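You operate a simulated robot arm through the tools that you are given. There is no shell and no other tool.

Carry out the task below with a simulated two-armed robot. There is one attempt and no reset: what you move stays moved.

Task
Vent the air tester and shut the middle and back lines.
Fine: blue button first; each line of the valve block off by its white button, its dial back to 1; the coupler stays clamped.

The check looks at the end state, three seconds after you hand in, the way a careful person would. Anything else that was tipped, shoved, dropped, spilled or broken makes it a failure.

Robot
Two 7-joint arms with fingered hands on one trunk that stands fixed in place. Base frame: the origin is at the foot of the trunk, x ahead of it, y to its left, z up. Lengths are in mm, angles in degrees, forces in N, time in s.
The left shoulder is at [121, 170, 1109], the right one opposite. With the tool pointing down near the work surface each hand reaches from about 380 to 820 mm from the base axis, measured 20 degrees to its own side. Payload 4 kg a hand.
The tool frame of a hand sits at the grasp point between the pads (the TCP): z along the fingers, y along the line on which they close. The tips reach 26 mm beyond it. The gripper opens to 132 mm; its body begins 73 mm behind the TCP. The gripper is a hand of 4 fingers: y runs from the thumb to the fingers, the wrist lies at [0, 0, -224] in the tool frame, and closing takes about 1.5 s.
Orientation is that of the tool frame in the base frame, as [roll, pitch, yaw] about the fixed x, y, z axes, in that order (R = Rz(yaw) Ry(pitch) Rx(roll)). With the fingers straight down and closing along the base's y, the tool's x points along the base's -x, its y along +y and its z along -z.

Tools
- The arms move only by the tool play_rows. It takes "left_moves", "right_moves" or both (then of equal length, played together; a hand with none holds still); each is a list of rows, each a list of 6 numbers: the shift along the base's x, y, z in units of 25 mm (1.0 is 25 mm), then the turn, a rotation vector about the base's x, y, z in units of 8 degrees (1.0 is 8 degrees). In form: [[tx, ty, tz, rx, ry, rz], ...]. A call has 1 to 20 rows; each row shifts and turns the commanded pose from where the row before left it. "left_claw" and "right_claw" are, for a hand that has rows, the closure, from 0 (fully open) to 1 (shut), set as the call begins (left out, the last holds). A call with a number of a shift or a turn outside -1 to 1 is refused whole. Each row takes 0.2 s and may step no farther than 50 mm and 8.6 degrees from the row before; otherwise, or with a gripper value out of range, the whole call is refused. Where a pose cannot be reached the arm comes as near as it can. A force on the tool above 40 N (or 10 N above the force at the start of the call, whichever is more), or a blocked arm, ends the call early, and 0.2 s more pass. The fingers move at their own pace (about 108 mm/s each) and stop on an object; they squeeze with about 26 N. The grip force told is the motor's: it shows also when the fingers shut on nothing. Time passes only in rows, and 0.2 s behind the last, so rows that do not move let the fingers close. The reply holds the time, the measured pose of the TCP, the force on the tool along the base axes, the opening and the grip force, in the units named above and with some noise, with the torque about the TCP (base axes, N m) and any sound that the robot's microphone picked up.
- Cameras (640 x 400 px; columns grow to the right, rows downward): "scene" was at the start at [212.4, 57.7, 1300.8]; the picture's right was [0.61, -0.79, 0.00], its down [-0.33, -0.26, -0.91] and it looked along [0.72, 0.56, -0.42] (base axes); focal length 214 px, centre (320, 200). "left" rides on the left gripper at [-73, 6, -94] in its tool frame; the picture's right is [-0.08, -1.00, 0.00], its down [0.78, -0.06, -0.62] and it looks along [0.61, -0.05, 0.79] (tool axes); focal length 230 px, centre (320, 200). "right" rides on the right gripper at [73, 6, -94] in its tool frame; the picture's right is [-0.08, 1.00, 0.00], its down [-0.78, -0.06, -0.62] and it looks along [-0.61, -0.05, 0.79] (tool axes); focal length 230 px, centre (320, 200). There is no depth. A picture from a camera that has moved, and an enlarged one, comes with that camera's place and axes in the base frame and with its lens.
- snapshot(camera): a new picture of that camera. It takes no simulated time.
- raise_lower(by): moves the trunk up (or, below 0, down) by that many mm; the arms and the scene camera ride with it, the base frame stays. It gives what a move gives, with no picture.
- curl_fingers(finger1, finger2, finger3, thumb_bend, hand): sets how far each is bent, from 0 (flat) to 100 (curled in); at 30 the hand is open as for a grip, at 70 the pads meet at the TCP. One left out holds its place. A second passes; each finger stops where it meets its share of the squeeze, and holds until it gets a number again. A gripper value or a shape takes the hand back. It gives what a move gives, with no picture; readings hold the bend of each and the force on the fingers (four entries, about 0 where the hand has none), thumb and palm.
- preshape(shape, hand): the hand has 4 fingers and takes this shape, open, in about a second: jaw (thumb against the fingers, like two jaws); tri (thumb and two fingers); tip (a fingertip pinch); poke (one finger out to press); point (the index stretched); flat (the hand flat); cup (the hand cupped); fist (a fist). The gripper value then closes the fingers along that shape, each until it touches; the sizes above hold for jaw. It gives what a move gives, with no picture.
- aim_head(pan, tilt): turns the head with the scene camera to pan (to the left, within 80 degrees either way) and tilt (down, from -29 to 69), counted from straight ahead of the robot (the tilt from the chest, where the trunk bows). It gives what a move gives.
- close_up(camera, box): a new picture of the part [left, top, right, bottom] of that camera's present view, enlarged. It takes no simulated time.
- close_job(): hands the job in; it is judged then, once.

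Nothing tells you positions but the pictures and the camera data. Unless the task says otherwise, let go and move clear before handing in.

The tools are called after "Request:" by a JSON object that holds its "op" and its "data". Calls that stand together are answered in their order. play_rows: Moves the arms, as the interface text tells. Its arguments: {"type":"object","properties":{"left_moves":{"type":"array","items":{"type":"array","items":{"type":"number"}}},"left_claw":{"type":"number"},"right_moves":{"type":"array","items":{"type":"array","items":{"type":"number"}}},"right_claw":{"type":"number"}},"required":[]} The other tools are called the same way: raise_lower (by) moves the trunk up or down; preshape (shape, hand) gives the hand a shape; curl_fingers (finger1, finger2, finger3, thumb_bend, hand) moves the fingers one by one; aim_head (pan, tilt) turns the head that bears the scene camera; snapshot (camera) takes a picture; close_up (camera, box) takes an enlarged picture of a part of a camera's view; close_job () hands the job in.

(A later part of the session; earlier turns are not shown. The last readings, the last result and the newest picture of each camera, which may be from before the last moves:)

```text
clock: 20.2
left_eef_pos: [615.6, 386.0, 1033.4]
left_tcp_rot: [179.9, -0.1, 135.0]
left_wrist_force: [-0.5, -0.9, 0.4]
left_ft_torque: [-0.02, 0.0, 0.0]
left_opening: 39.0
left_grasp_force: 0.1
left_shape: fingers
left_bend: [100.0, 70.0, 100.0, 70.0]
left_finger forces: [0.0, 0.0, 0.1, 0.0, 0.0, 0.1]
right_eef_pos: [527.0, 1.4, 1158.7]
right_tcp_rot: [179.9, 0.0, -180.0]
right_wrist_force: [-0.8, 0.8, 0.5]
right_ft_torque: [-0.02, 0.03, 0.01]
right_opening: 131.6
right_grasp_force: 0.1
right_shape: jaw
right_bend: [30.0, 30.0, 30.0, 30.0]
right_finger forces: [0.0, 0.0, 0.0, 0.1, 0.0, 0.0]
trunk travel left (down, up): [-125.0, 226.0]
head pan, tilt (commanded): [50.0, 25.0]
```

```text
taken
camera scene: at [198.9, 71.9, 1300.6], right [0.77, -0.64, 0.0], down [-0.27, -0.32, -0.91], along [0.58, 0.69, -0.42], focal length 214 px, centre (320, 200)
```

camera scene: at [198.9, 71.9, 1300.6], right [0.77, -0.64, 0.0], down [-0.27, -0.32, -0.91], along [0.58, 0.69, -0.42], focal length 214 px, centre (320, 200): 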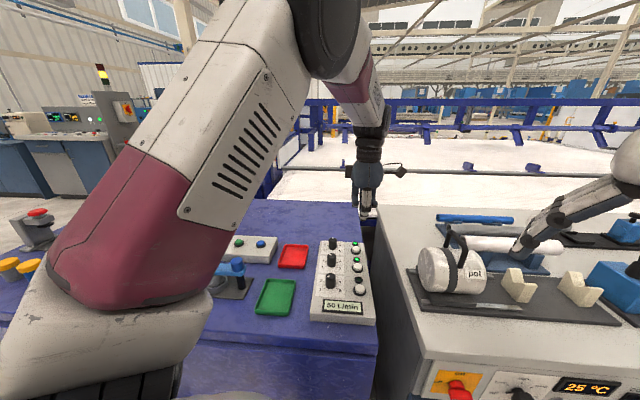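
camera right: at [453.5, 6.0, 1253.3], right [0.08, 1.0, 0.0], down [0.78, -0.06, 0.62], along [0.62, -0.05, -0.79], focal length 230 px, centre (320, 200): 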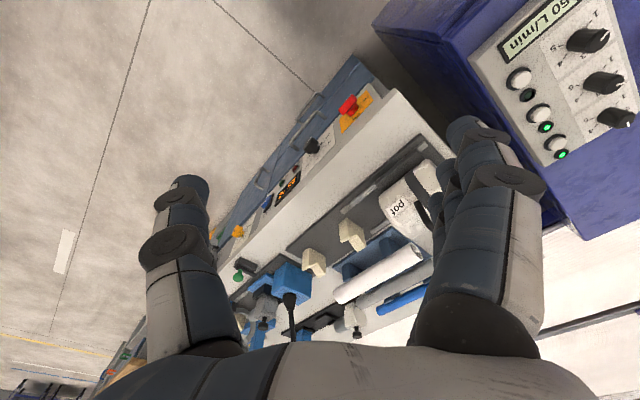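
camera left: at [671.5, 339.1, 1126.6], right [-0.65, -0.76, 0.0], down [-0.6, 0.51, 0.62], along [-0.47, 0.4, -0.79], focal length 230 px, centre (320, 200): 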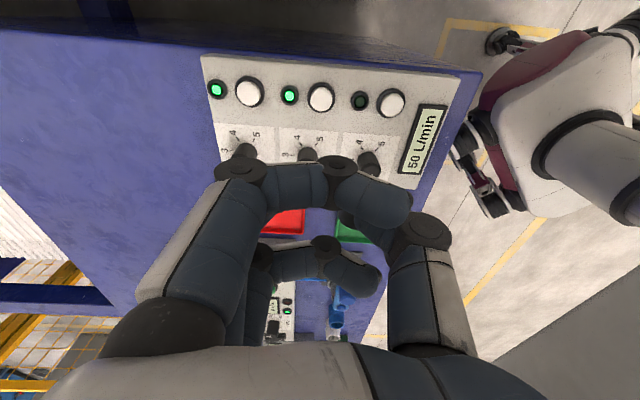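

The wrist camera puts the middle button right under the tip at (616, 386). I descend to about 15 mm above it and check.

Request:
{"op": "play_rows", "data": {"left_moves": [[0, 0.02, -1, 0, 0, 0], [0, 0, -1, 0, 0, 0], [0, 0, -1, 0, 0, 0], [0, 0, -1, 0, 0, 0], [0, 0, -1, 0, 0, 0], [0, 0, -1, 0, 0, 0], [0, 0, 0, 0, 0, 0]]}}

Request:
{"op": "snapshot", "data": {"camera": "left"}}

Request:
{"op": "close_up", "data": {"camera": "scene", "box": [300, 200, 400, 320]}}

```text
clock: 21.8
left_eef_pos: [614.7, 386.5, 883.9]
left_tcp_rot: [179.9, 0.0, 135.0]
left_wrist_force: [-0.5, -0.2, -0.3]
left_ft_torque: [-0.01, -0.01, 0.04]
left_opening: 39.1
left_grasp_force: 0.1
left_shape: fingers
left_bend: [100.0, 70.0, 100.0, 70.0]
left_finger forces: [0.0, 0.1, 0.0, 0.0, 0.0, 0.0]
right_eef_pos: [524.5, 1.5, 1159.1]
right_tcp_rot: [180.0, 0.1, -179.9]
right_wrist_force: [-0.5, -0.2, 0.5]
right_ft_torque: [-0.01, 0.03, 0.01]
right_opening: 131.7
right_grasp_force: 0.1
right_shape: jaw
right_bend: [30.0, 30.0, 30.0, 30.0]
right_finger forces: [0.0, 0.0, 0.0, 0.1, 0.0, 0.1]
trunk travel left (down, up): [-125.0, 226.0]
head pan, tilt (commanded): [50.0, 25.0]
```

```text
taken
camera left: at [669.5, 340.2, 975.7], right [-0.65, -0.76, 0.0], down [-0.6, 0.51, 0.62], along [-0.47, 0.4, -0.79], focal length 230 px, centre (320, 200)
```

left: 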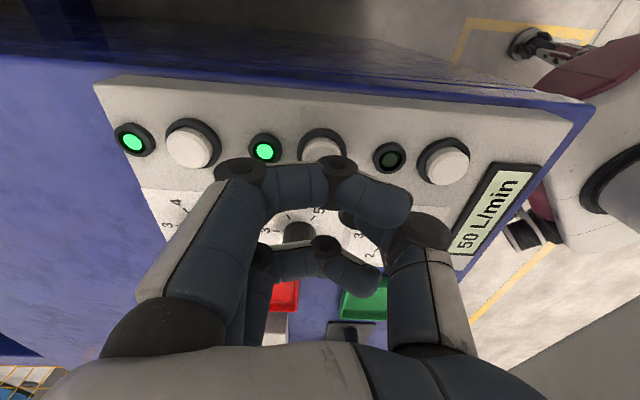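

```text
3.33 times, centred on (350, 260) of scene
camera zoom: at [198.3, 71.8, 1300.8], right [0.77, -0.64, 0.0], down [-0.27, -0.32, -0.91], along [0.58, 0.69, -0.42], focal length 715 px, centre (220, 0)
```

zoom: 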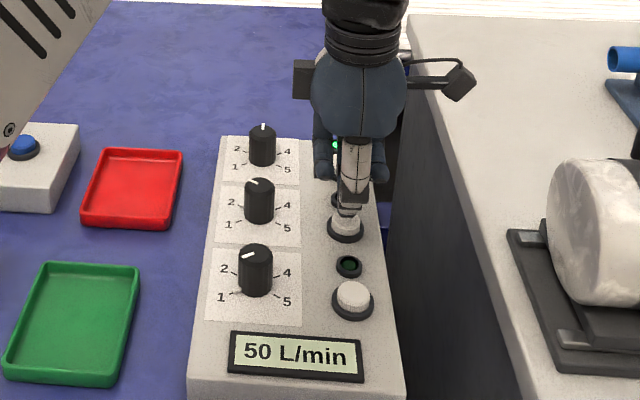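

The tip is centred over the middle button and about 15 mm above it. I press gently in small steps, stopping at the click so it toggles only once.

Request:
{"op": "play_rows", "data": {"left_moves": [[0, 0, -0.4, 0, 0, 0], [0, 0, -0.12, 0, 0, 0], [0, 0, -0.12, 0, 0, 0], [0, 0, 0, 0, 0, 0]]}}

Request:
{"op": "close_up", "data": {"camera": "scene", "box": [320, 220, 380, 300]}}

```text
clock: 22.8
left_eef_pos: [614.4, 387.2, 867.4]
left_tcp_rot: [-180.0, 0.0, 135.1]
left_wrist_force: [-0.4, -0.9, 1.9]
left_ft_torque: [-0.03, 0.0, -0.02]
left_opening: 39.0
left_grasp_force: 1.0
left_shape: fingers
left_bend: [100.0, 70.0, 100.0, 70.0]
left_finger forces: [0.0, 0.1, 0.1, 0.0, 2.2, 0.0]
right_eef_pos: [525.3, 0.4, 1158.0]
right_tcp_rot: [180.0, -0.1, -180.0]
right_wrist_force: [-0.8, 0.5, -0.4]
right_ft_torque: [-0.01, 0.0, 0.02]
right_opening: 131.8
right_grasp_force: 0.0
right_shape: jaw
right_bend: [30.0, 30.0, 30.0, 30.0]
right_finger forces: [0.0, 0.0, 0.0, 0.0, 0.1, 0.0]
trunk travel left (down, up): [-125.0, 226.0]
head pan, tilt (commanded): [50.0, 25.0]
heard: click
```

```text
5.00 times, centred on (350, 260) of scene
camera zoom: at [198.4, 71.8, 1300.7], right [0.77, -0.64, 0.0], down [-0.27, -0.32, -0.91], along [0.58, 0.69, -0.42], focal length 1072 px, centre (170, -100)
```

zoom: 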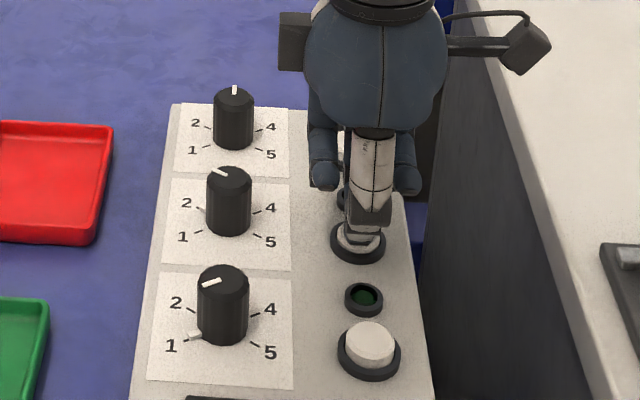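

A click came at 2 N. I lift off and check the middle light.

Request:
{"op": "play_rows", "data": {"left_moves": [[0, 0, 0.5, 0, 0, 0], [0, 0, 1, 0, 0, 0], [0, 0, 1, 0, 0, 0], [0, 0, 1, 0, 0, 0], [0, 0, 1, 0, 0, 0], [0, 0, 0, 0, 0, 0]]}}

Request:
{"op": "close_up", "data": {"camera": "scene", "box": [310, 220, 390, 320]}}

Request:
{"op": "snapshot", "data": {"camera": "left"}}

```text
clock: 24.2
left_eef_pos: [614.1, 389.7, 978.2]
left_tcp_rot: [180.0, -0.1, 135.0]
left_wrist_force: [-0.6, -0.3, 0.2]
left_ft_torque: [0.02, 0.03, 0.04]
left_opening: 38.9
left_grasp_force: 0.1
left_shape: fingers
left_bend: [100.0, 70.0, 100.0, 70.0]
left_finger forces: [0.1, 0.0, 0.0, 0.0, 0.0, 0.0]
right_eef_pos: [526.7, 1.4, 1157.0]
right_tcp_rot: [-179.9, 0.1, 180.0]
right_wrist_force: [0.8, -0.1, 0.4]
right_ft_torque: [0.01, -0.02, 0.04]
right_opening: 131.7
right_grasp_force: 0.1
right_shape: jaw
right_bend: [30.0, 30.0, 30.0, 30.0]
right_finger forces: [0.0, 0.0, 0.0, 0.0, 0.1, 0.0]
trunk travel left (down, up): [-125.0, 226.0]
head pan, tilt (commanded): [50.0, 25.0]
```

```text
4.00 times, centred on (350, 270) of scene
camera zoom: at [199.1, 72.1, 1300.4], right [0.77, -0.64, 0.0], down [-0.27, -0.32, -0.91], along [0.58, 0.69, -0.42], focal length 858 px, centre (200, -80)
```

zoom: 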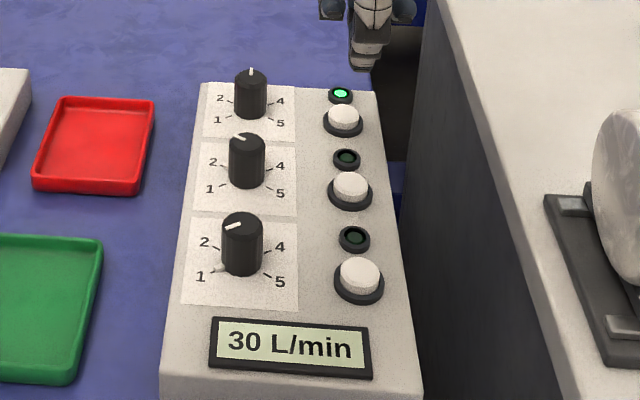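

```text
taken
camera left: at [670.4, 341.8, 1071.5], right [-0.65, -0.76, 0.0], down [-0.6, 0.51, 0.62], along [-0.47, 0.4, -0.79], focal length 230 px, centre (320, 200)
```

left: 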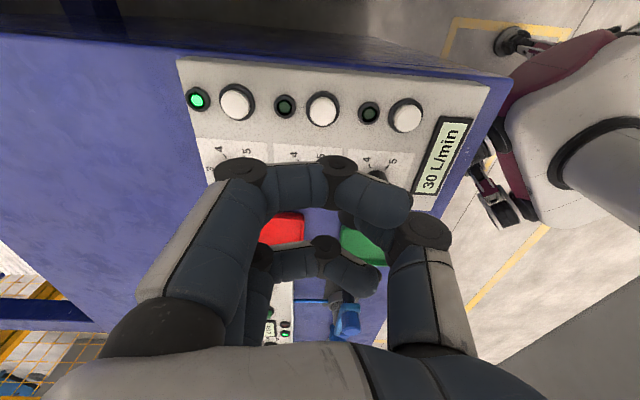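

The middle light is out and the display dropped from 50 to 30 L/min. I move on to the back button and check alignment before pressing.

Request:
{"op": "play_rows", "data": {"left_moves": [[0.8, 0.8, 0, 0, 0, 0], [0.8, 0.8, 0, 0, 0, 0], [0.8, 0.8, 0, 0, 0, 0], [0, 0, 0, 0, 0, 0]]}}

Request:
{"op": "snapshot", "data": {"camera": "left"}}

Request:
{"op": "close_up", "data": {"camera": "scene", "box": [310, 180, 410, 280]}}

```text
clock: 25.2
left_eef_pos: [674.2, 447.6, 980.7]
left_tcp_rot: [179.9, 0.0, 135.0]
left_wrist_force: [0.3, 0.0, 0.4]
left_ft_torque: [0.03, 0.02, -0.01]
left_opening: 38.8
left_grasp_force: 0.0
left_shape: fingers
left_bend: [100.0, 70.0, 100.0, 70.0]
left_finger forces: [0.0, 0.1, 0.0, 0.0, 0.0, 0.0]
right_eef_pos: [525.3, 2.5, 1159.5]
right_tcp_rot: [-180.0, 0.1, -179.9]
right_wrist_force: [-1.0, -0.5, 0.1]
right_ft_torque: [-0.01, 0.02, 0.01]
right_opening: 132.0
right_grasp_force: 0.1
right_shape: jaw
right_bend: [30.0, 30.0, 30.0, 30.0]
right_finger forces: [0.1, 0.1, 0.0, 0.1, 0.0, 0.0]
trunk travel left (down, up): [-125.0, 226.0]
head pan, tilt (commanded): [50.0, 25.0]
```

```text
taken
camera left: at [730.3, 399.9, 1073.2], right [-0.65, -0.76, 0.0], down [-0.6, 0.51, 0.62], along [-0.47, 0.4, -0.79], focal length 230 px, centre (320, 200)
```

left: 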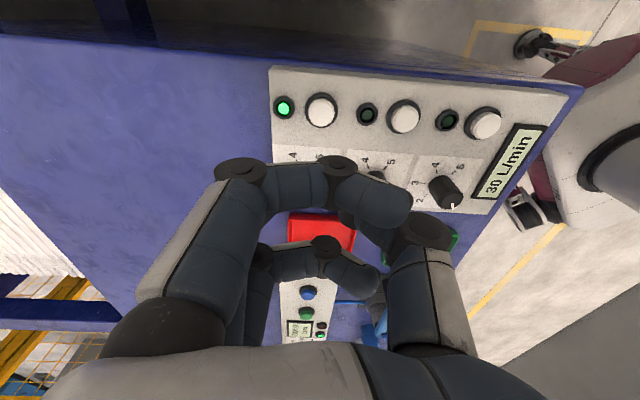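

```text
4.00 times, centred on (360, 230) of scene
camera zoom: at [198.2, 71.7, 1300.8], right [0.77, -0.64, 0.0], down [-0.27, -0.32, -0.91], along [0.58, 0.69, -0.42], focal length 858 px, centre (160, 80)
```

zoom: 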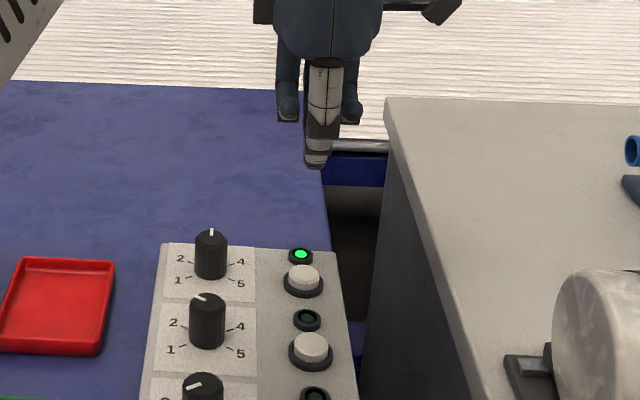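

The tip lines up with the back button to within a millimetre or two. I descend, then press in small steps as before.

Request:
{"op": "play_rows", "data": {"left_moves": [[0.05, -0.04, -1, 0, 0, 0], [0, 0, -1, 0, 0, 0], [0, 0, -1, 0, 0, 0], [0, 0, -0.85, 0, 0, 0], [0, 0, 0, 0, 0, 0]]}}

Request:
{"op": "close_up", "data": {"camera": "scene", "box": [310, 200, 390, 280]}}

Request:
{"op": "snapshot", "data": {"camera": "left"}}

```text
clock: 26.4
left_eef_pos: [676.3, 447.6, 883.2]
left_tcp_rot: [-180.0, 0.0, 135.0]
left_wrist_force: [-0.4, 0.4, 0.3]
left_ft_torque: [-0.01, 0.0, 0.0]
left_opening: 38.9
left_grasp_force: 0.2
left_shape: fingers
left_bend: [100.0, 70.0, 100.0, 70.0]
left_finger forces: [0.1, 0.0, 0.0, 0.1, 0.0, 0.0]
right_eef_pos: [526.0, 0.8, 1159.3]
right_tcp_rot: [179.9, 0.0, -179.9]
right_wrist_force: [0.0, 0.3, -0.3]
right_ft_torque: [0.0, -0.01, -0.02]
right_opening: 131.7
right_grasp_force: 0.1
right_shape: jaw
right_bend: [30.0, 30.0, 30.0, 30.0]
right_finger forces: [0.1, 0.0, 0.0, 0.0, 0.0, 0.0]
trunk travel left (down, up): [-125.0, 226.0]
head pan, tilt (commanded): [50.0, 25.0]
```

```text
5.00 times, centred on (350, 240) of scene
camera zoom: at [198.4, 71.9, 1300.7], right [0.77, -0.64, 0.0], down [-0.27, -0.32, -0.91], along [0.58, 0.69, -0.42], focal length 1072 px, centre (170, 0)
```

zoom: 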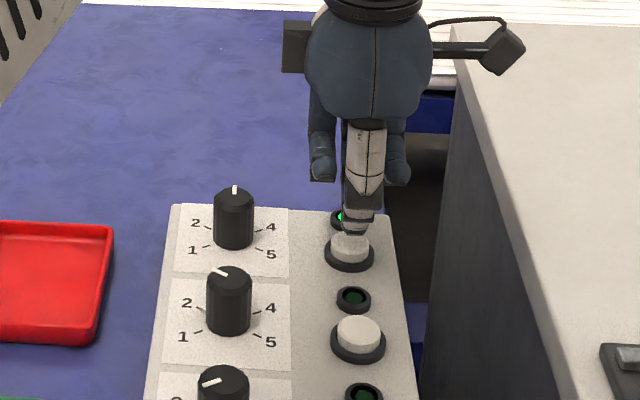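

```text
taken
camera left: at [732.5, 400.2, 976.1], right [-0.65, -0.76, 0.0], down [-0.6, 0.51, 0.62], along [-0.47, 0.4, -0.79], focal length 230 px, centre (320, 200)
```

left: 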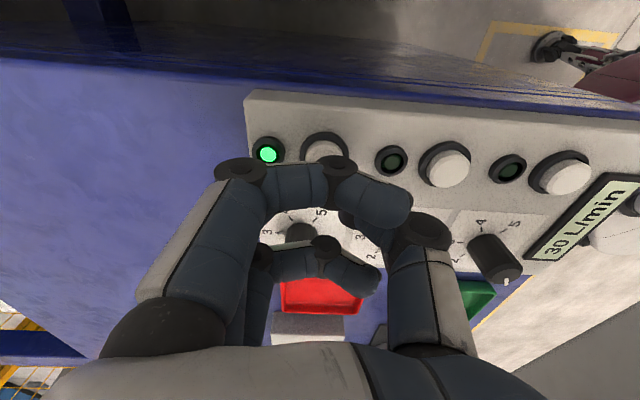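

The tip is a few millimetres to the right of the button centre. I correct that slightly while pressing.

Request:
{"op": "play_rows", "data": {"left_moves": [[-0.1, 0.07, -0.3, 0, 0, 0], [0, 0, -0.2, 0, 0, 0], [0, 0, -0.12, 0, 0, 0], [0, 0, 0, 0, 0, 0]]}}

Request:
{"op": "close_up", "data": {"camera": "scene", "box": [310, 200, 390, 280]}}

```text
clock: 27.4
left_eef_pos: [675.1, 448.2, 867.0]
left_tcp_rot: [-180.0, 0.1, 134.9]
left_wrist_force: [-0.8, 0.6, 2.2]
left_ft_torque: [-0.02, 0.0, -0.05]
left_opening: 38.9
left_grasp_force: 1.1
left_shape: fingers
left_bend: [100.0, 70.0, 100.0, 70.0]
left_finger forces: [0.0, 0.0, 0.1, 0.0, 2.1, 0.1]
right_eef_pos: [526.1, 1.4, 1158.8]
right_tcp_rot: [180.0, 0.1, 179.9]
right_wrist_force: [-0.3, -0.1, -0.1]
right_ft_torque: [-0.01, 0.0, -0.02]
right_opening: 131.8
right_grasp_force: 0.1
right_shape: jaw
right_bend: [30.0, 30.0, 30.0, 30.0]
right_finger forces: [0.0, 0.0, 0.0, 0.0, 0.0, 0.1]
trunk travel left (down, up): [-125.0, 226.0]
head pan, tilt (commanded): [50.0, 25.0]
heard: click
```

```text
5.00 times, centred on (350, 240) of scene
camera zoom: at [198.5, 71.9, 1300.7], right [0.77, -0.64, 0.0], down [-0.27, -0.32, -0.91], along [0.58, 0.69, -0.42], focal length 1072 px, centre (170, 0)
```

zoom: 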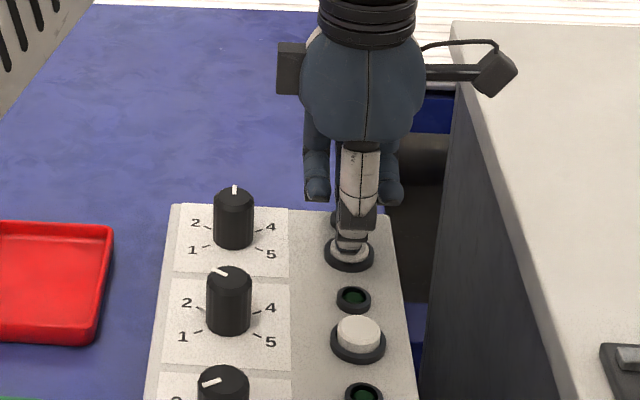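

A click again. I lift well clear and confirm that the back light is out.

Request:
{"op": "play_rows", "data": {"left_moves": [[0, 0, 0.5, 0, 0, 0], [0, 0, 1, 0, 0, 0], [0, 0, 1, 0, 0, 0], [0, 0, 1, 0, 0, 0], [0, 0, 1, 0, 0, 0], [0, 0, 1, 0, 0, 0], [0, 0, 0, 0, 0, 0]]}}

Request:
{"op": "close_up", "data": {"camera": "scene", "box": [305, 220, 385, 320]}}

Request:
{"op": "snapshot", "data": {"camera": "left"}}

```text
clock: 29.0
left_eef_pos: [675.6, 449.3, 1004.1]
left_tcp_rot: [-180.0, -0.1, 135.0]
left_wrist_force: [-0.1, -0.2, -0.1]
left_ft_torque: [0.03, -0.02, 0.0]
left_opening: 39.1
left_grasp_force: 0.1
left_shape: fingers
left_bend: [100.0, 70.0, 100.0, 70.0]
left_finger forces: [0.0, 0.0, 0.0, 0.0, 0.0, 0.0]
right_eef_pos: [525.9, 0.9, 1156.9]
right_tcp_rot: [-180.0, 0.1, -180.0]
right_wrist_force: [0.8, 0.4, -0.2]
right_ft_torque: [-0.01, 0.02, 0.0]
right_opening: 131.8
right_grasp_force: 0.0
right_shape: jaw
right_bend: [30.0, 30.0, 30.0, 30.0]
right_finger forces: [0.1, 0.0, 0.0, 0.0, 0.0, 0.0]
trunk travel left (down, up): [-125.0, 226.0]
head pan, tilt (commanded): [50.0, 25.0]
```

```text
4.00 times, centred on (345, 270) of scene
camera zoom: at [199.1, 72.1, 1300.4], right [0.77, -0.64, 0.0], down [-0.27, -0.32, -0.91], along [0.58, 0.69, -0.42], focal length 858 px, centre (220, -80)
```

zoom: 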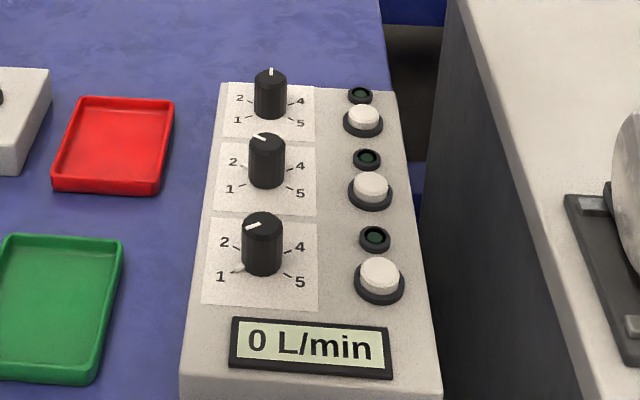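

```text
taken
camera left: at [730.2, 401.9, 1097.5], right [-0.65, -0.76, 0.0], down [-0.6, 0.51, 0.62], along [-0.47, 0.4, -0.79], focal length 230 px, centre (320, 200)
```

left: 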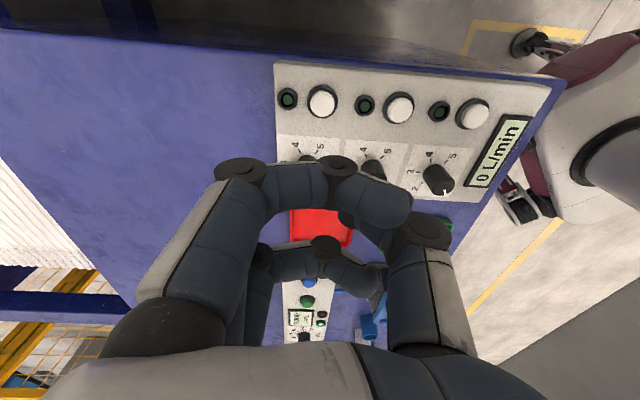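

All three lights are dark and the display reads 0 L/min. Now the dials: I move over the middle dial near (568, 455) at a safe height and open the pinch.

Request:
{"op": "play_rows", "data": {"left_moves": [[-0.9, 0.05, 0, 0, 0, 0], [-0.9, 0.05, 0, 0, 0, 0], [-0.9, 0.05, 0, 0, 0, 0], [-0.9, 0.05, 0, 0, 0, 0], [-0.7, 0.05, 0, 0, 0, 0], [0, 0, 0, 0, 0, 0]]}}

Request:
{"op": "curl_fingers", "data": {"hand": "left", "finger1": 100, "finger2": 50, "finger3": 100, "thumb_bend": 50}}

Request:
{"op": "snapshot", "data": {"camera": "left"}}

Request:
{"op": "close_up", "data": {"camera": "scene", "box": [290, 180, 390, 300]}}

```text
clock: 30.4
left_eef_pos: [567.4, 453.8, 1003.4]
left_tcp_rot: [-179.9, 0.0, 135.0]
left_wrist_force: [0.6, 0.7, 0.0]
left_ft_torque: [-0.02, 0.01, -0.01]
left_opening: 38.9
left_grasp_force: 0.0
left_shape: fingers
left_bend: [100.0, 70.0, 100.0, 70.0]
left_finger forces: [0.0, 0.1, 0.0, 0.0, 0.0, 0.1]
right_eef_pos: [526.0, 0.8, 1158.7]
right_tcp_rot: [-179.9, -0.1, -179.9]
right_wrist_force: [-0.3, -0.8, -0.2]
right_ft_torque: [0.01, -0.01, 0.01]
right_opening: 131.8
right_grasp_force: 0.1
right_shape: jaw
right_bend: [30.0, 30.0, 30.0, 30.0]
right_finger forces: [0.1, 0.0, 0.0, 0.1, 0.0, 0.0]
trunk travel left (down, up): [-125.0, 226.0]
head pan, tilt (commanded): [50.0, 25.0]
```

```text
clock: 31.4
left_eef_pos: [567.1, 453.7, 1004.4]
left_tcp_rot: [-179.9, 0.0, 135.0]
left_wrist_force: [-0.5, -0.6, -0.4]
left_ft_torque: [0.0, -0.02, 0.0]
left_opening: 47.6
left_grasp_force: 0.0
left_shape: fingers
left_bend: [100.0, 50.0, 100.0, 50.0]
left_finger forces: [0.0, 0.0, 0.1, 0.0, 0.0, 0.0]
right_eef_pos: [526.0, 1.6, 1158.9]
right_tcp_rot: [180.0, 0.1, 180.0]
right_wrist_force: [0.2, 0.5, -0.2]
right_ft_torque: [0.03, -0.01, -0.02]
right_opening: 131.9
right_grasp_force: 0.1
right_shape: jaw
right_bend: [30.0, 30.0, 30.0, 30.0]
right_finger forces: [0.0, 0.0, 0.0, 0.1, 0.1, 0.0]
trunk travel left (down, up): [-125.0, 226.0]
head pan, tilt (commanded): [50.0, 25.0]
```

```text
taken
camera left: at [622.3, 407.0, 1097.8], right [-0.65, -0.76, 0.0], down [-0.6, 0.51, 0.62], along [-0.47, 0.4, -0.79], focal length 230 px, centre (320, 200)
```

left: 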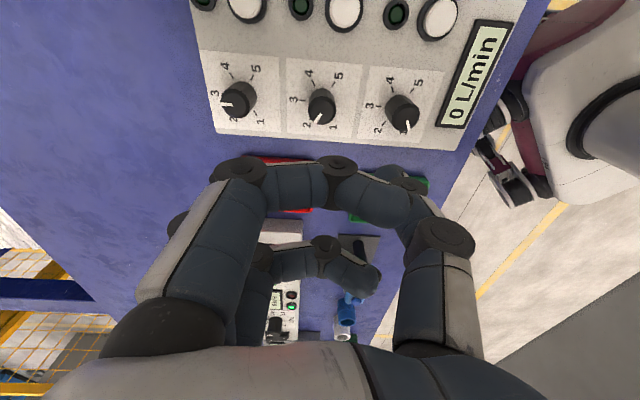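

```text
3.33 times, centred on (340, 240) of scene
camera zoom: at [198.7, 72.0, 1300.6], right [0.77, -0.64, 0.0], down [-0.27, -0.32, -0.91], along [0.58, 0.69, -0.42], focal length 715 px, centre (253, 67)
```

zoom: 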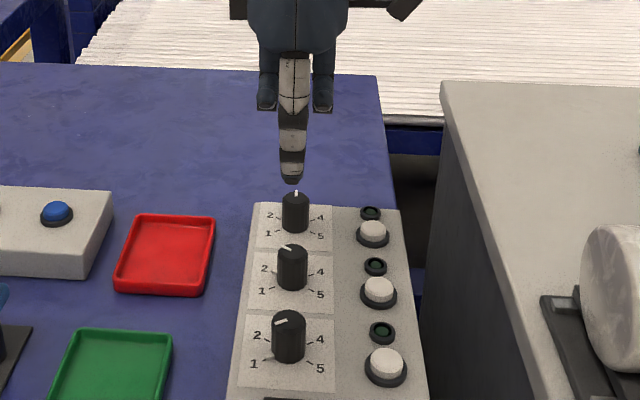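

Request:
{"op": "close_up", "data": {"camera": "left", "box": [190, 40, 450, 160]}}

Request:
{"op": "close_up", "data": {"camera": "scene", "box": [310, 230, 370, 300]}}

```text
2.46 times, centred on (320, 100) of left
camera zoom: at [622.3, 407.0, 1097.8], right [-0.65, -0.76, 0.0], down [-0.6, 0.51, 0.62], along [-0.47, 0.4, -0.79], focal length 566 px, centre (320, 446)
```

zoom: 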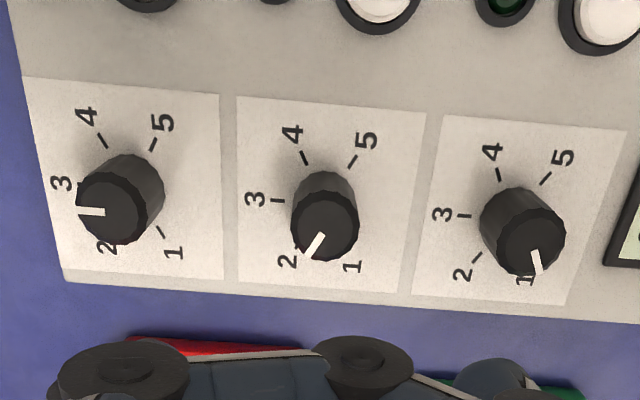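

```text
5.71 times, centred on (340, 265) of scene
camera zoom: at [198.7, 72.0, 1300.6], right [0.77, -0.64, 0.0], down [-0.27, -0.32, -0.91], along [0.58, 0.69, -0.42], focal length 1226 px, centre (206, -171)
```

zoom: 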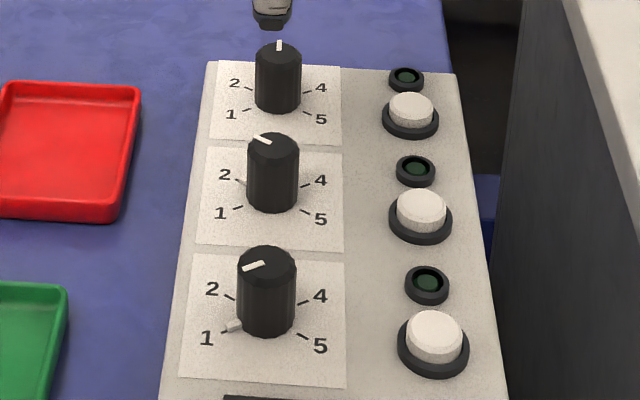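

The triangulated middle dial centre is (567, 453.5), top at 863, which is right under the TCP. I descend to just above the knob and check that the fingers straddle it.

Request:
{"op": "play_rows", "data": {"left_moves": [[0, 0, -1, 0, 0, 0], [0, 0, -1, 0, 0, 0], [0, 0, -1, 0, 0, 0], [0, 0, -1, 0, 0, 0], [0, 0, 0, 0, 0, 0]]}}

Request:
{"op": "snapshot", "data": {"camera": "left"}}

Request:
{"op": "close_up", "data": {"camera": "scene", "box": [290, 200, 390, 300]}}

Request:
{"op": "close_up", "data": {"camera": "right", "box": [440, 0, 640, 170]}}

```text
clock: 32.6
left_eef_pos: [564.9, 454.0, 904.6]
left_tcp_rot: [180.0, 0.0, 135.0]
left_wrist_force: [-0.2, 0.1, -0.2]
left_ft_torque: [-0.02, 0.0, 0.02]
left_opening: 47.2
left_grasp_force: 0.0
left_shape: fingers
left_bend: [100.0, 50.0, 100.0, 50.0]
left_finger forces: [0.0, 0.1, 0.0, 0.0, 0.1, 0.0]
right_eef_pos: [526.1, 0.9, 1158.9]
right_tcp_rot: [180.0, 0.0, 180.0]
right_wrist_force: [0.1, -0.2, -0.6]
right_ft_torque: [0.01, -0.02, 0.0]
right_opening: 131.8
right_grasp_force: 0.0
right_shape: jaw
right_bend: [30.0, 30.0, 30.0, 30.0]
right_finger forces: [0.0, 0.0, 0.1, 0.0, 0.0, 0.0]
trunk travel left (down, up): [-125.0, 226.0]
head pan, tilt (commanded): [50.0, 25.0]
```

```text
taken
camera left: at [619.8, 406.6, 998.3], right [-0.65, -0.76, 0.0], down [-0.6, 0.51, 0.62], along [-0.47, 0.4, -0.79], focal length 230 px, centre (320, 200)
```

left: 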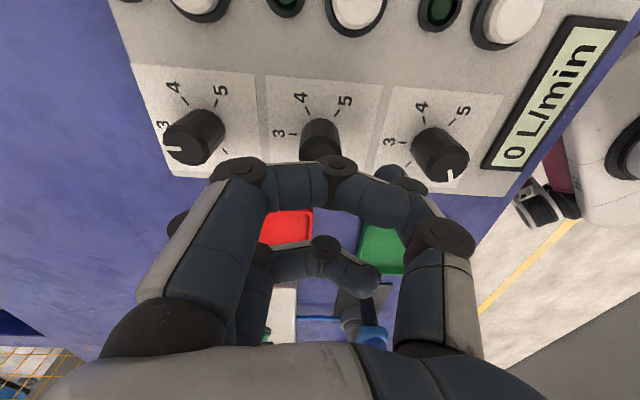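

```text
4.00 times, centred on (340, 250) of scene
camera zoom: at [198.3, 71.8, 1300.8], right [0.77, -0.64, 0.0], down [-0.27, -0.32, -0.91], along [0.58, 0.69, -0.42], focal length 858 px, centre (240, 0)
```

zoom: 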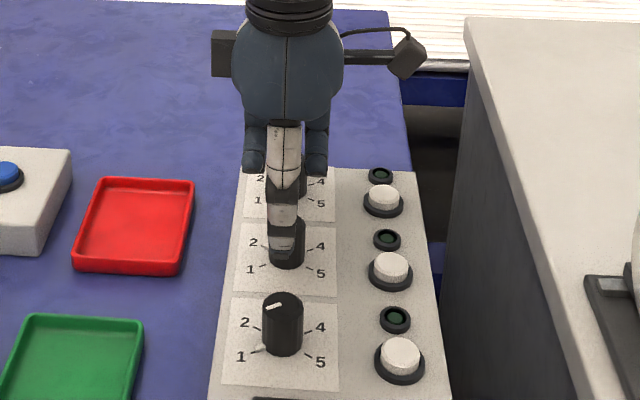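

```text
2.35 times, centred on (540, 85) of right
camera zoom: at [453.4, 6.0, 1253.4], right [0.08, 1.0, 0.0], down [0.78, -0.06, 0.62], along [0.62, -0.05, -0.79], focal length 541 px, centre (-198, 471)
```

zoom: 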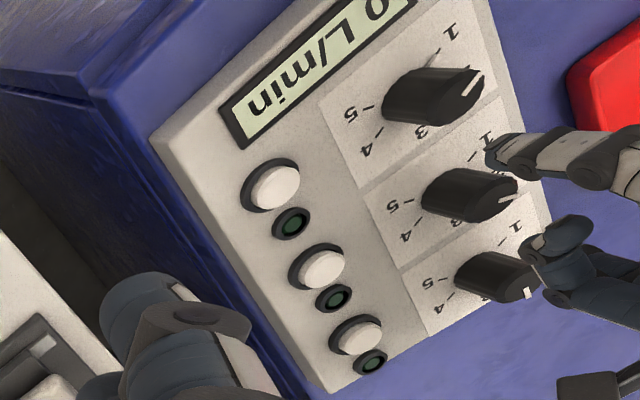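

The thumb and middle finger sit on either side of the knob. I lower to the gripping height while watching the force.

Request:
{"op": "play_rows", "data": {"left_moves": [[0.04, 0, -0.5, 0, 0, 0], [0, 0, -0.5, 0, 0, 0], [0, 0, -0.3, 0, 0, 0], [0, 0, 0, 0, 0, 0]]}}

Request:
{"op": "snapshot", "data": {"camera": "left"}}

Request:
{"op": "close_up", "data": {"camera": "scene", "box": [300, 210, 380, 290]}}

Request:
{"op": "close_up", "data": {"camera": "right", "box": [500, 0, 640, 150]}}

```text
clock: 33.6
left_eef_pos: [566.1, 455.6, 874.1]
left_tcp_rot: [-179.9, 0.1, 135.0]
left_wrist_force: [0.3, 0.5, 0.0]
left_ft_torque: [0.01, -0.02, 0.01]
left_opening: 47.5
left_grasp_force: 0.0
left_shape: fingers
left_bend: [100.0, 50.0, 100.0, 50.0]
left_finger forces: [0.1, 0.0, 0.0, 0.0, 0.0, 0.1]
right_eef_pos: [525.4, 1.2, 1159.6]
right_tcp_rot: [179.9, 0.0, -180.0]
right_wrist_force: [0.2, -0.2, -0.8]
right_ft_torque: [-0.01, -0.02, -0.02]
right_opening: 131.8
right_grasp_force: 0.1
right_shape: jaw
right_bend: [30.0, 30.0, 30.0, 30.0]
right_finger forces: [0.0, 0.1, 0.1, 0.0, 0.0, 0.0]
trunk travel left (down, up): [-125.0, 226.0]
head pan, tilt (commanded): [50.0, 25.0]
```

```text
taken
camera left: at [622.1, 407.5, 966.2], right [-0.65, -0.76, 0.0], down [-0.6, 0.51, 0.62], along [-0.47, 0.4, -0.79], focal length 230 px, centre (320, 200)
```

left: 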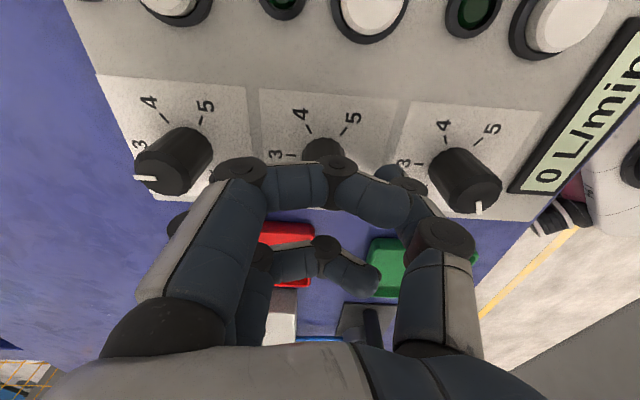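

```text
5.00 times, centred on (340, 250) of scene
camera zoom: at [198.6, 71.9, 1300.6], right [0.77, -0.64, 0.0], down [-0.27, -0.32, -0.91], along [0.58, 0.69, -0.42], focal length 1072 px, centre (220, -50)
```

zoom: 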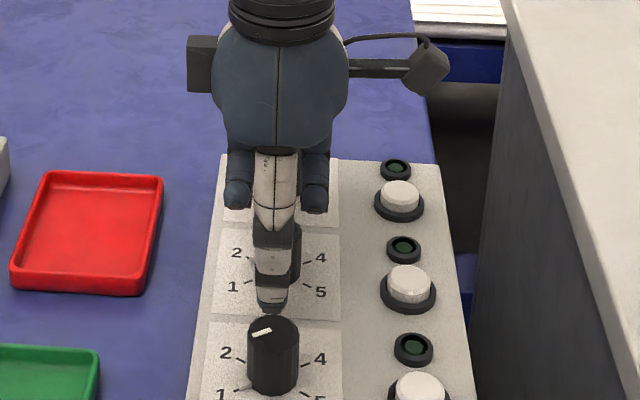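

```text
2.67 times, centred on (570, 75) of right
camera zoom: at [453.8, 6.1, 1253.2], right [0.08, 1.0, 0.0], down [0.78, -0.06, 0.62], along [0.62, -0.05, -0.79], focal length 614 px, centre (-347, 533)
```

zoom: 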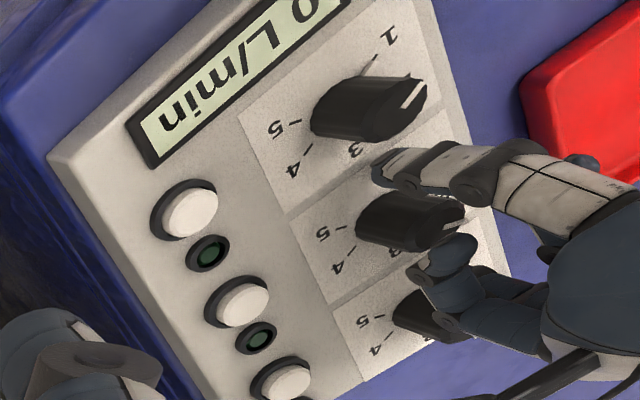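

The fingers straddle the knob with no contact. I lower 4 mm more and close the pinch on it.

Request:
{"op": "play_rows", "data": {"left_moves": [[0, 0, -0.16, 0, 0, 0], [0, 0, 0, 0, 0, 0]]}}

Request:
{"op": "curl_fingers", "data": {"hand": "left", "finger1": 100, "finger2": 70, "finger3": 100, "thumb_bend": 70}}

Request:
{"op": "close_up", "data": {"camera": "scene", "box": [300, 210, 380, 290]}}

Request:
{"op": "close_up", "data": {"camera": "right", "box": [500, 0, 640, 150]}}

```text
clock: 34.2
left_eef_pos: [566.8, 454.3, 868.1]
left_tcp_rot: [180.0, 0.0, 135.1]
left_wrist_force: [-0.7, -0.5, 0.0]
left_ft_torque: [0.0, 0.02, -0.02]
left_opening: 47.2
left_grasp_force: 0.0
left_shape: fingers
left_bend: [100.0, 50.0, 100.0, 50.0]
left_finger forces: [0.0, 0.1, 0.0, 0.0, 0.1, 0.0]
right_eef_pos: [525.2, 0.4, 1158.8]
right_tcp_rot: [179.9, 0.0, -180.0]
right_wrist_force: [0.1, -0.1, 0.8]
right_ft_torque: [0.02, 0.0, 0.03]
right_opening: 131.8
right_grasp_force: 0.0
right_shape: jaw
right_bend: [30.0, 30.0, 30.0, 30.0]
right_finger forces: [0.1, 0.1, 0.0, 0.0, 0.1, 0.0]
trunk travel left (down, up): [-125.0, 226.0]
head pan, tilt (commanded): [50.0, 25.0]
```

```text
clock: 35.2
left_eef_pos: [567.2, 453.4, 868.6]
left_tcp_rot: [-180.0, 0.0, 135.0]
left_wrist_force: [-5.5, -3.7, -3.8]
left_ft_torque: [-0.03, 0.04, 0.01]
left_opening: 40.9
left_grasp_force: 7.2
left_shape: fingers
left_bend: [100.0, 64.0, 100.0, 65.0]
left_finger forces: [0.0, 4.5, 0.0, 0.0, 10.3, 0.0]
right_eef_pos: [525.3, 0.7, 1158.5]
right_tcp_rot: [-179.9, 0.0, -180.0]
right_wrist_force: [0.2, 0.1, 0.2]
right_ft_torque: [0.03, -0.02, -0.02]
right_opening: 131.8
right_grasp_force: 0.2
right_shape: jaw
right_bend: [30.0, 30.0, 30.0, 30.0]
right_finger forces: [0.1, 0.1, 0.0, 0.0, 0.0, 0.0]
trunk travel left (down, up): [-125.0, 226.0]
head pan, tilt (commanded): [50.0, 25.0]
```

```text
5.00 times, centred on (340, 250) of scene
camera zoom: at [198.7, 71.8, 1300.5], right [0.77, -0.64, 0.0], down [-0.27, -0.32, -0.91], along [0.58, 0.69, -0.42], focal length 1072 px, centre (220, -50)
```

zoom: 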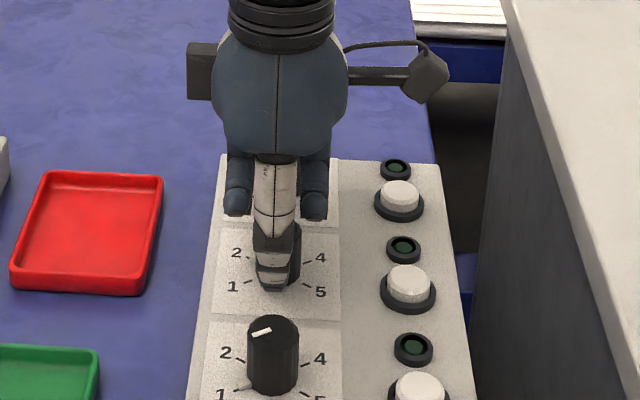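

```text
2.67 times, centred on (570, 75) of right
camera zoom: at [453.8, 6.0, 1253.0], right [0.08, 1.0, 0.0], down [0.78, -0.06, 0.62], along [0.61, -0.05, -0.79], focal length 614 px, centre (-347, 533)
```

zoom: 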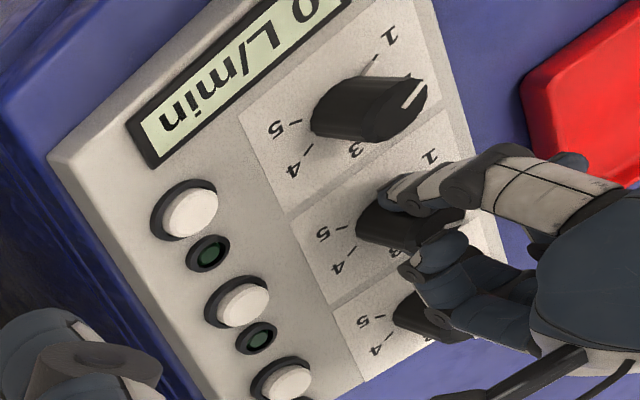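

Request:
{"op": "close_up", "data": {"camera": "scene", "box": [320, 235, 356, 265]}}

Request:
{"op": "close_up", "data": {"camera": "right", "box": [570, 40, 640, 100]}}

Request:
{"op": "close_up", "data": {"camera": "left", "box": [240, 80, 440, 240]}}

```text
13.33 times, centred on (338, 250) of scene
camera zoom: at [198.7, 71.8, 1300.5], right [0.77, -0.64, 0.0], down [-0.27, -0.32, -0.91], along [0.58, 0.69, -0.42], focal length 2860 px, centre (80, -467)
```

zoom: 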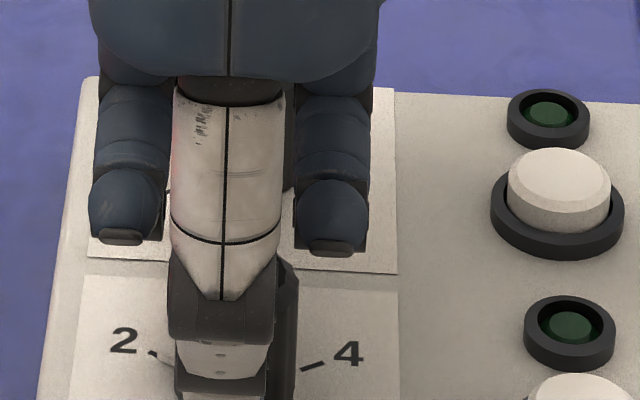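

```text
6.67 times, centred on (605, 70) of right
camera zoom: at [453.8, 6.0, 1253.0], right [0.08, 1.0, 0.0], down [0.78, -0.06, 0.62], along [0.61, -0.05, -0.79], focal length 1534 px, centre (-1580, 1067)
```

zoom: 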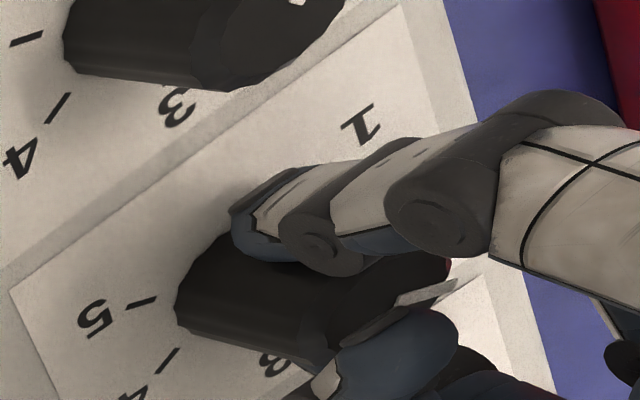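

```text
2.50 times, centred on (340, 160) of left
camera zoom: at [621.7, 407.1, 961.3], right [-0.65, -0.76, 0.0], down [-0.6, 0.51, 0.62], along [-0.47, 0.4, -0.79], focal length 575 px, centre (270, 300)
```

zoom: 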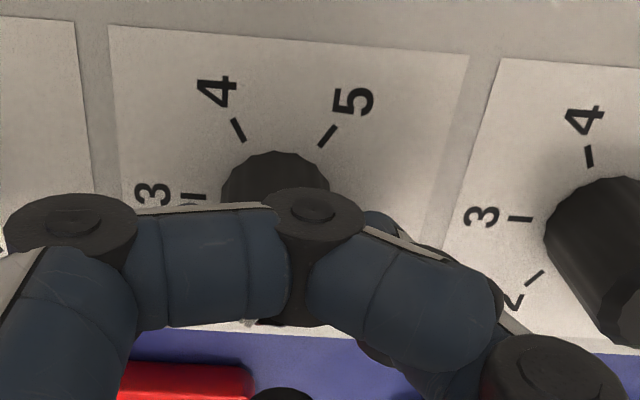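

The pinch holds the middle knob and the TCP is on its axis. I turn counter-clockwise by 32° first and check that the knob follows.

Request:
{"op": "play_rows", "data": {"left_moves": [[0, 0, 0, 0, 0, 1], [0, 0, 0, 0, 0, 1], [0, 0, 0, 0, 0, 1], [0, 0, 0, 0, 0, 1], [0, 0, 0, 0, 0, 0]]}}

Request:
{"op": "close_up", "data": {"camera": "scene", "box": [310, 220, 370, 280]}}

Request:
{"op": "close_up", "data": {"camera": "right", "box": [540, 20, 640, 100]}}

Request:
{"op": "snapshot", "data": {"camera": "left"}}

```text
clock: 36.4
left_eef_pos: [566.7, 454.7, 868.2]
left_tcp_rot: [-180.0, 0.0, 167.2]
left_wrist_force: [-7.9, -6.0, -4.1]
left_ft_torque: [-0.03, 0.17, -0.01]
left_opening: 41.1
left_grasp_force: 8.1
left_shape: fingers
left_bend: [100.0, 64.0, 100.0, 65.0]
left_finger forces: [0.1, 3.9, 0.0, 0.0, 11.8, 0.0]
right_eef_pos: [524.9, 1.1, 1159.6]
right_tcp_rot: [-180.0, 0.0, 180.0]
right_wrist_force: [-0.3, -0.3, 0.0]
right_ft_torque: [-0.01, 0.02, 0.02]
right_opening: 131.9
right_grasp_force: 0.0
right_shape: jaw
right_bend: [30.0, 30.0, 30.0, 30.0]
right_finger forces: [0.0, 0.1, 0.1, 0.0, 0.1, 0.1]
trunk travel left (down, up): [-125.0, 226.0]
head pan, tilt (commanded): [50.0, 25.0]
```

```text
6.67 times, centred on (340, 250) of scene
camera zoom: at [198.2, 71.6, 1300.7], right [0.77, -0.64, 0.0], down [-0.27, -0.32, -0.91], along [0.58, 0.69, -0.42], focal length 1430 px, centre (187, -133)
```

zoom: 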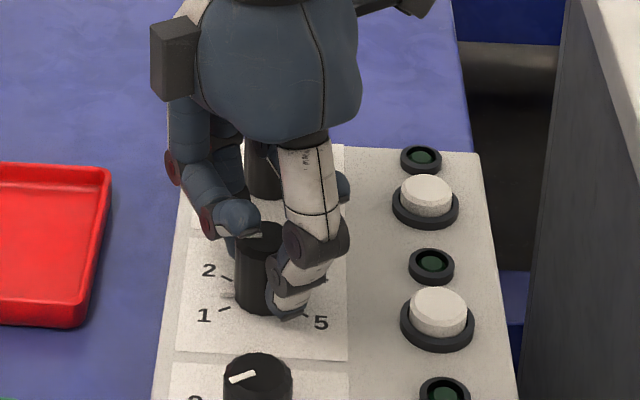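

```text
5.00 times, centred on (590, 60) of right
camera zoom: at [453.3, 5.7, 1253.3], right [0.08, 1.0, 0.0], down [0.78, -0.06, 0.62], along [0.62, -0.05, -0.79], focal length 1150 px, centre (-1030, 900)
```

zoom: 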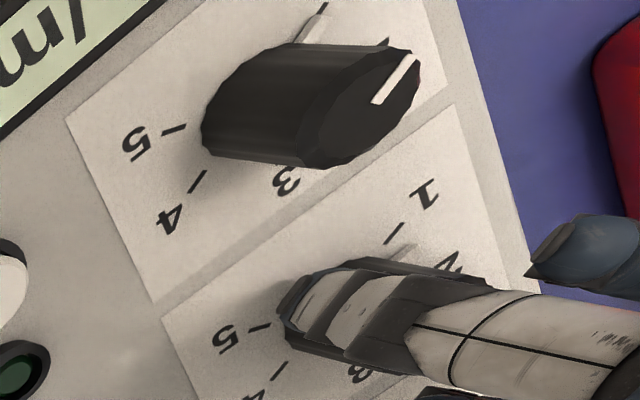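

```text
taken
camera left: at [638.7, 443.9, 961.5], right [-0.15, -0.99, 0.0], down [-0.78, 0.12, 0.62], along [-0.61, 0.09, -0.79], focal length 230 px, centre (320, 200)
```

left: 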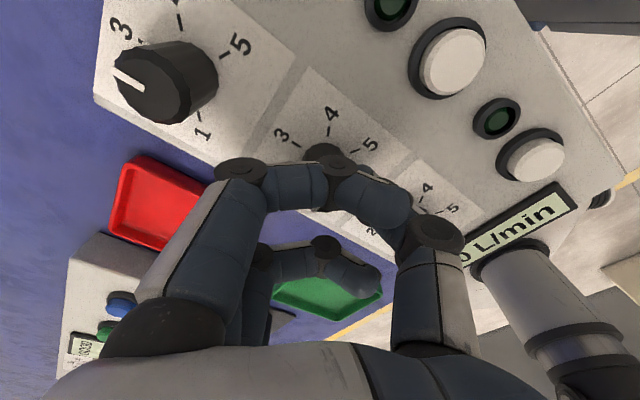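

The knob follows: its pointer bar is now about halfway between 2 and 1. I continue by 28° more and then compare it with the front dial.

Request:
{"op": "play_rows", "data": {"left_moves": [[0, 0, 0, 0, 0, 1], [0, 0, 0, 0, 0, 1], [0, 0, 0, 0, 0, 1], [0, 0, 0, 0, 0, 0.5], [0, 0, 0, 0, 0, 0]]}}

Request:
{"op": "close_up", "data": {"camera": "scene", "box": [310, 230, 370, 300]}}

Request:
{"op": "close_up", "data": {"camera": "right", "box": [540, 0, 640, 100]}}

```text
clock: 37.6
left_eef_pos: [566.3, 455.4, 868.9]
left_tcp_rot: [-180.0, 0.1, -164.9]
left_wrist_force: [-4.8, -7.1, -2.0]
left_ft_torque: [-0.13, 0.09, -0.15]
left_opening: 41.1
left_grasp_force: 8.4
left_shape: fingers
left_bend: [100.0, 64.0, 100.0, 65.0]
left_finger forces: [0.0, 5.1, 0.0, 0.0, 11.1, 0.0]
right_eef_pos: [527.2, 0.6, 1158.1]
right_tcp_rot: [-180.0, -0.1, 179.9]
right_wrist_force: [0.0, 0.2, 0.2]
right_ft_torque: [-0.01, -0.02, 0.0]
right_opening: 131.7
right_grasp_force: 0.0
right_shape: jaw
right_bend: [30.0, 30.0, 30.0, 30.0]
right_finger forces: [0.0, 0.0, 0.0, 0.1, 0.1, 0.0]
trunk travel left (down, up): [-125.0, 226.0]
head pan, tilt (commanded): [50.0, 25.0]
```

```text
5.71 times, centred on (340, 265) of scene
camera zoom: at [198.3, 71.3, 1300.7], right [0.77, -0.64, 0.0], down [-0.27, -0.32, -0.91], along [0.58, 0.69, -0.42], focal length 1226 px, centre (206, -171)
```

zoom: 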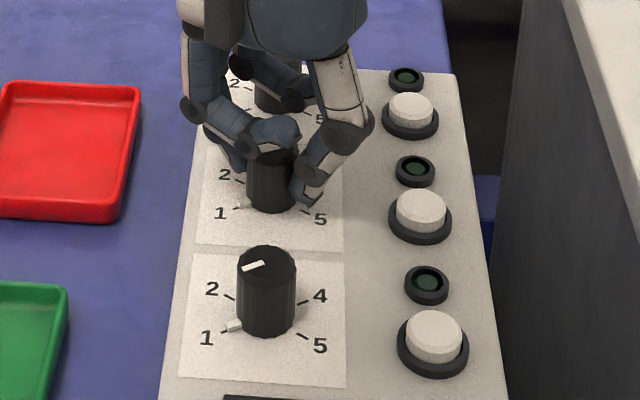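

```text
4.00 times, centred on (590, 50) of right
camera zoom: at [453.4, 5.5, 1253.3], right [0.08, 1.0, 0.0], down [0.78, -0.06, 0.62], along [0.62, -0.05, -0.79], focal length 920 px, centre (-760, 800)
```

zoom: 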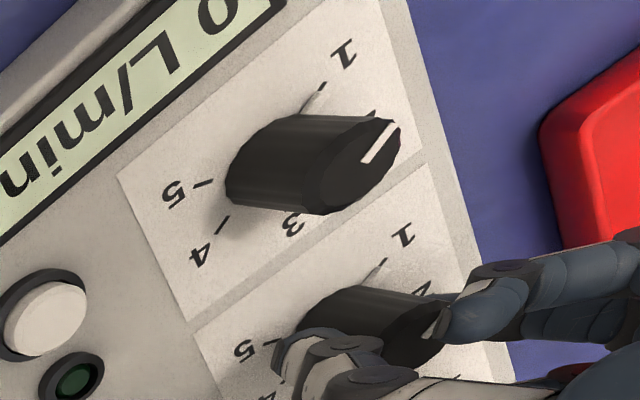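

Request:
{"op": "close_up", "data": {"camera": "right", "box": [595, 5, 640, 75]}}

Request:
{"op": "close_up", "data": {"camera": "scene", "box": [322, 253, 358, 295]}}

```text
5.71 times, centred on (618, 40) of right
camera zoom: at [453.4, 5.5, 1253.3], right [0.08, 1.0, 0.0], down [0.78, -0.06, 0.62], along [0.62, -0.05, -0.79], focal length 1315 px, centre (-1380, 1114)
```

zoom: 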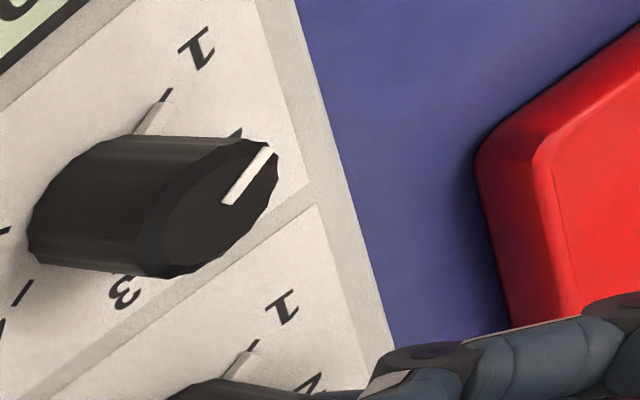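

```text
9.52 times, centred on (340, 274) of scene
camera zoom: at [198.3, 71.3, 1300.7], right [0.77, -0.64, 0.0], down [-0.27, -0.32, -0.91], along [0.58, 0.69, -0.42], focal length 2043 px, centre (130, -505)
```

zoom: 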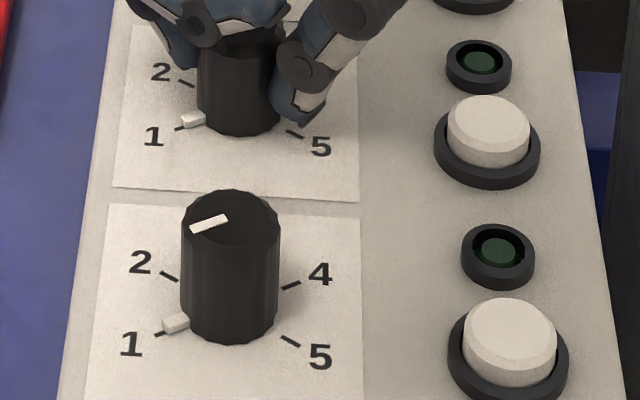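

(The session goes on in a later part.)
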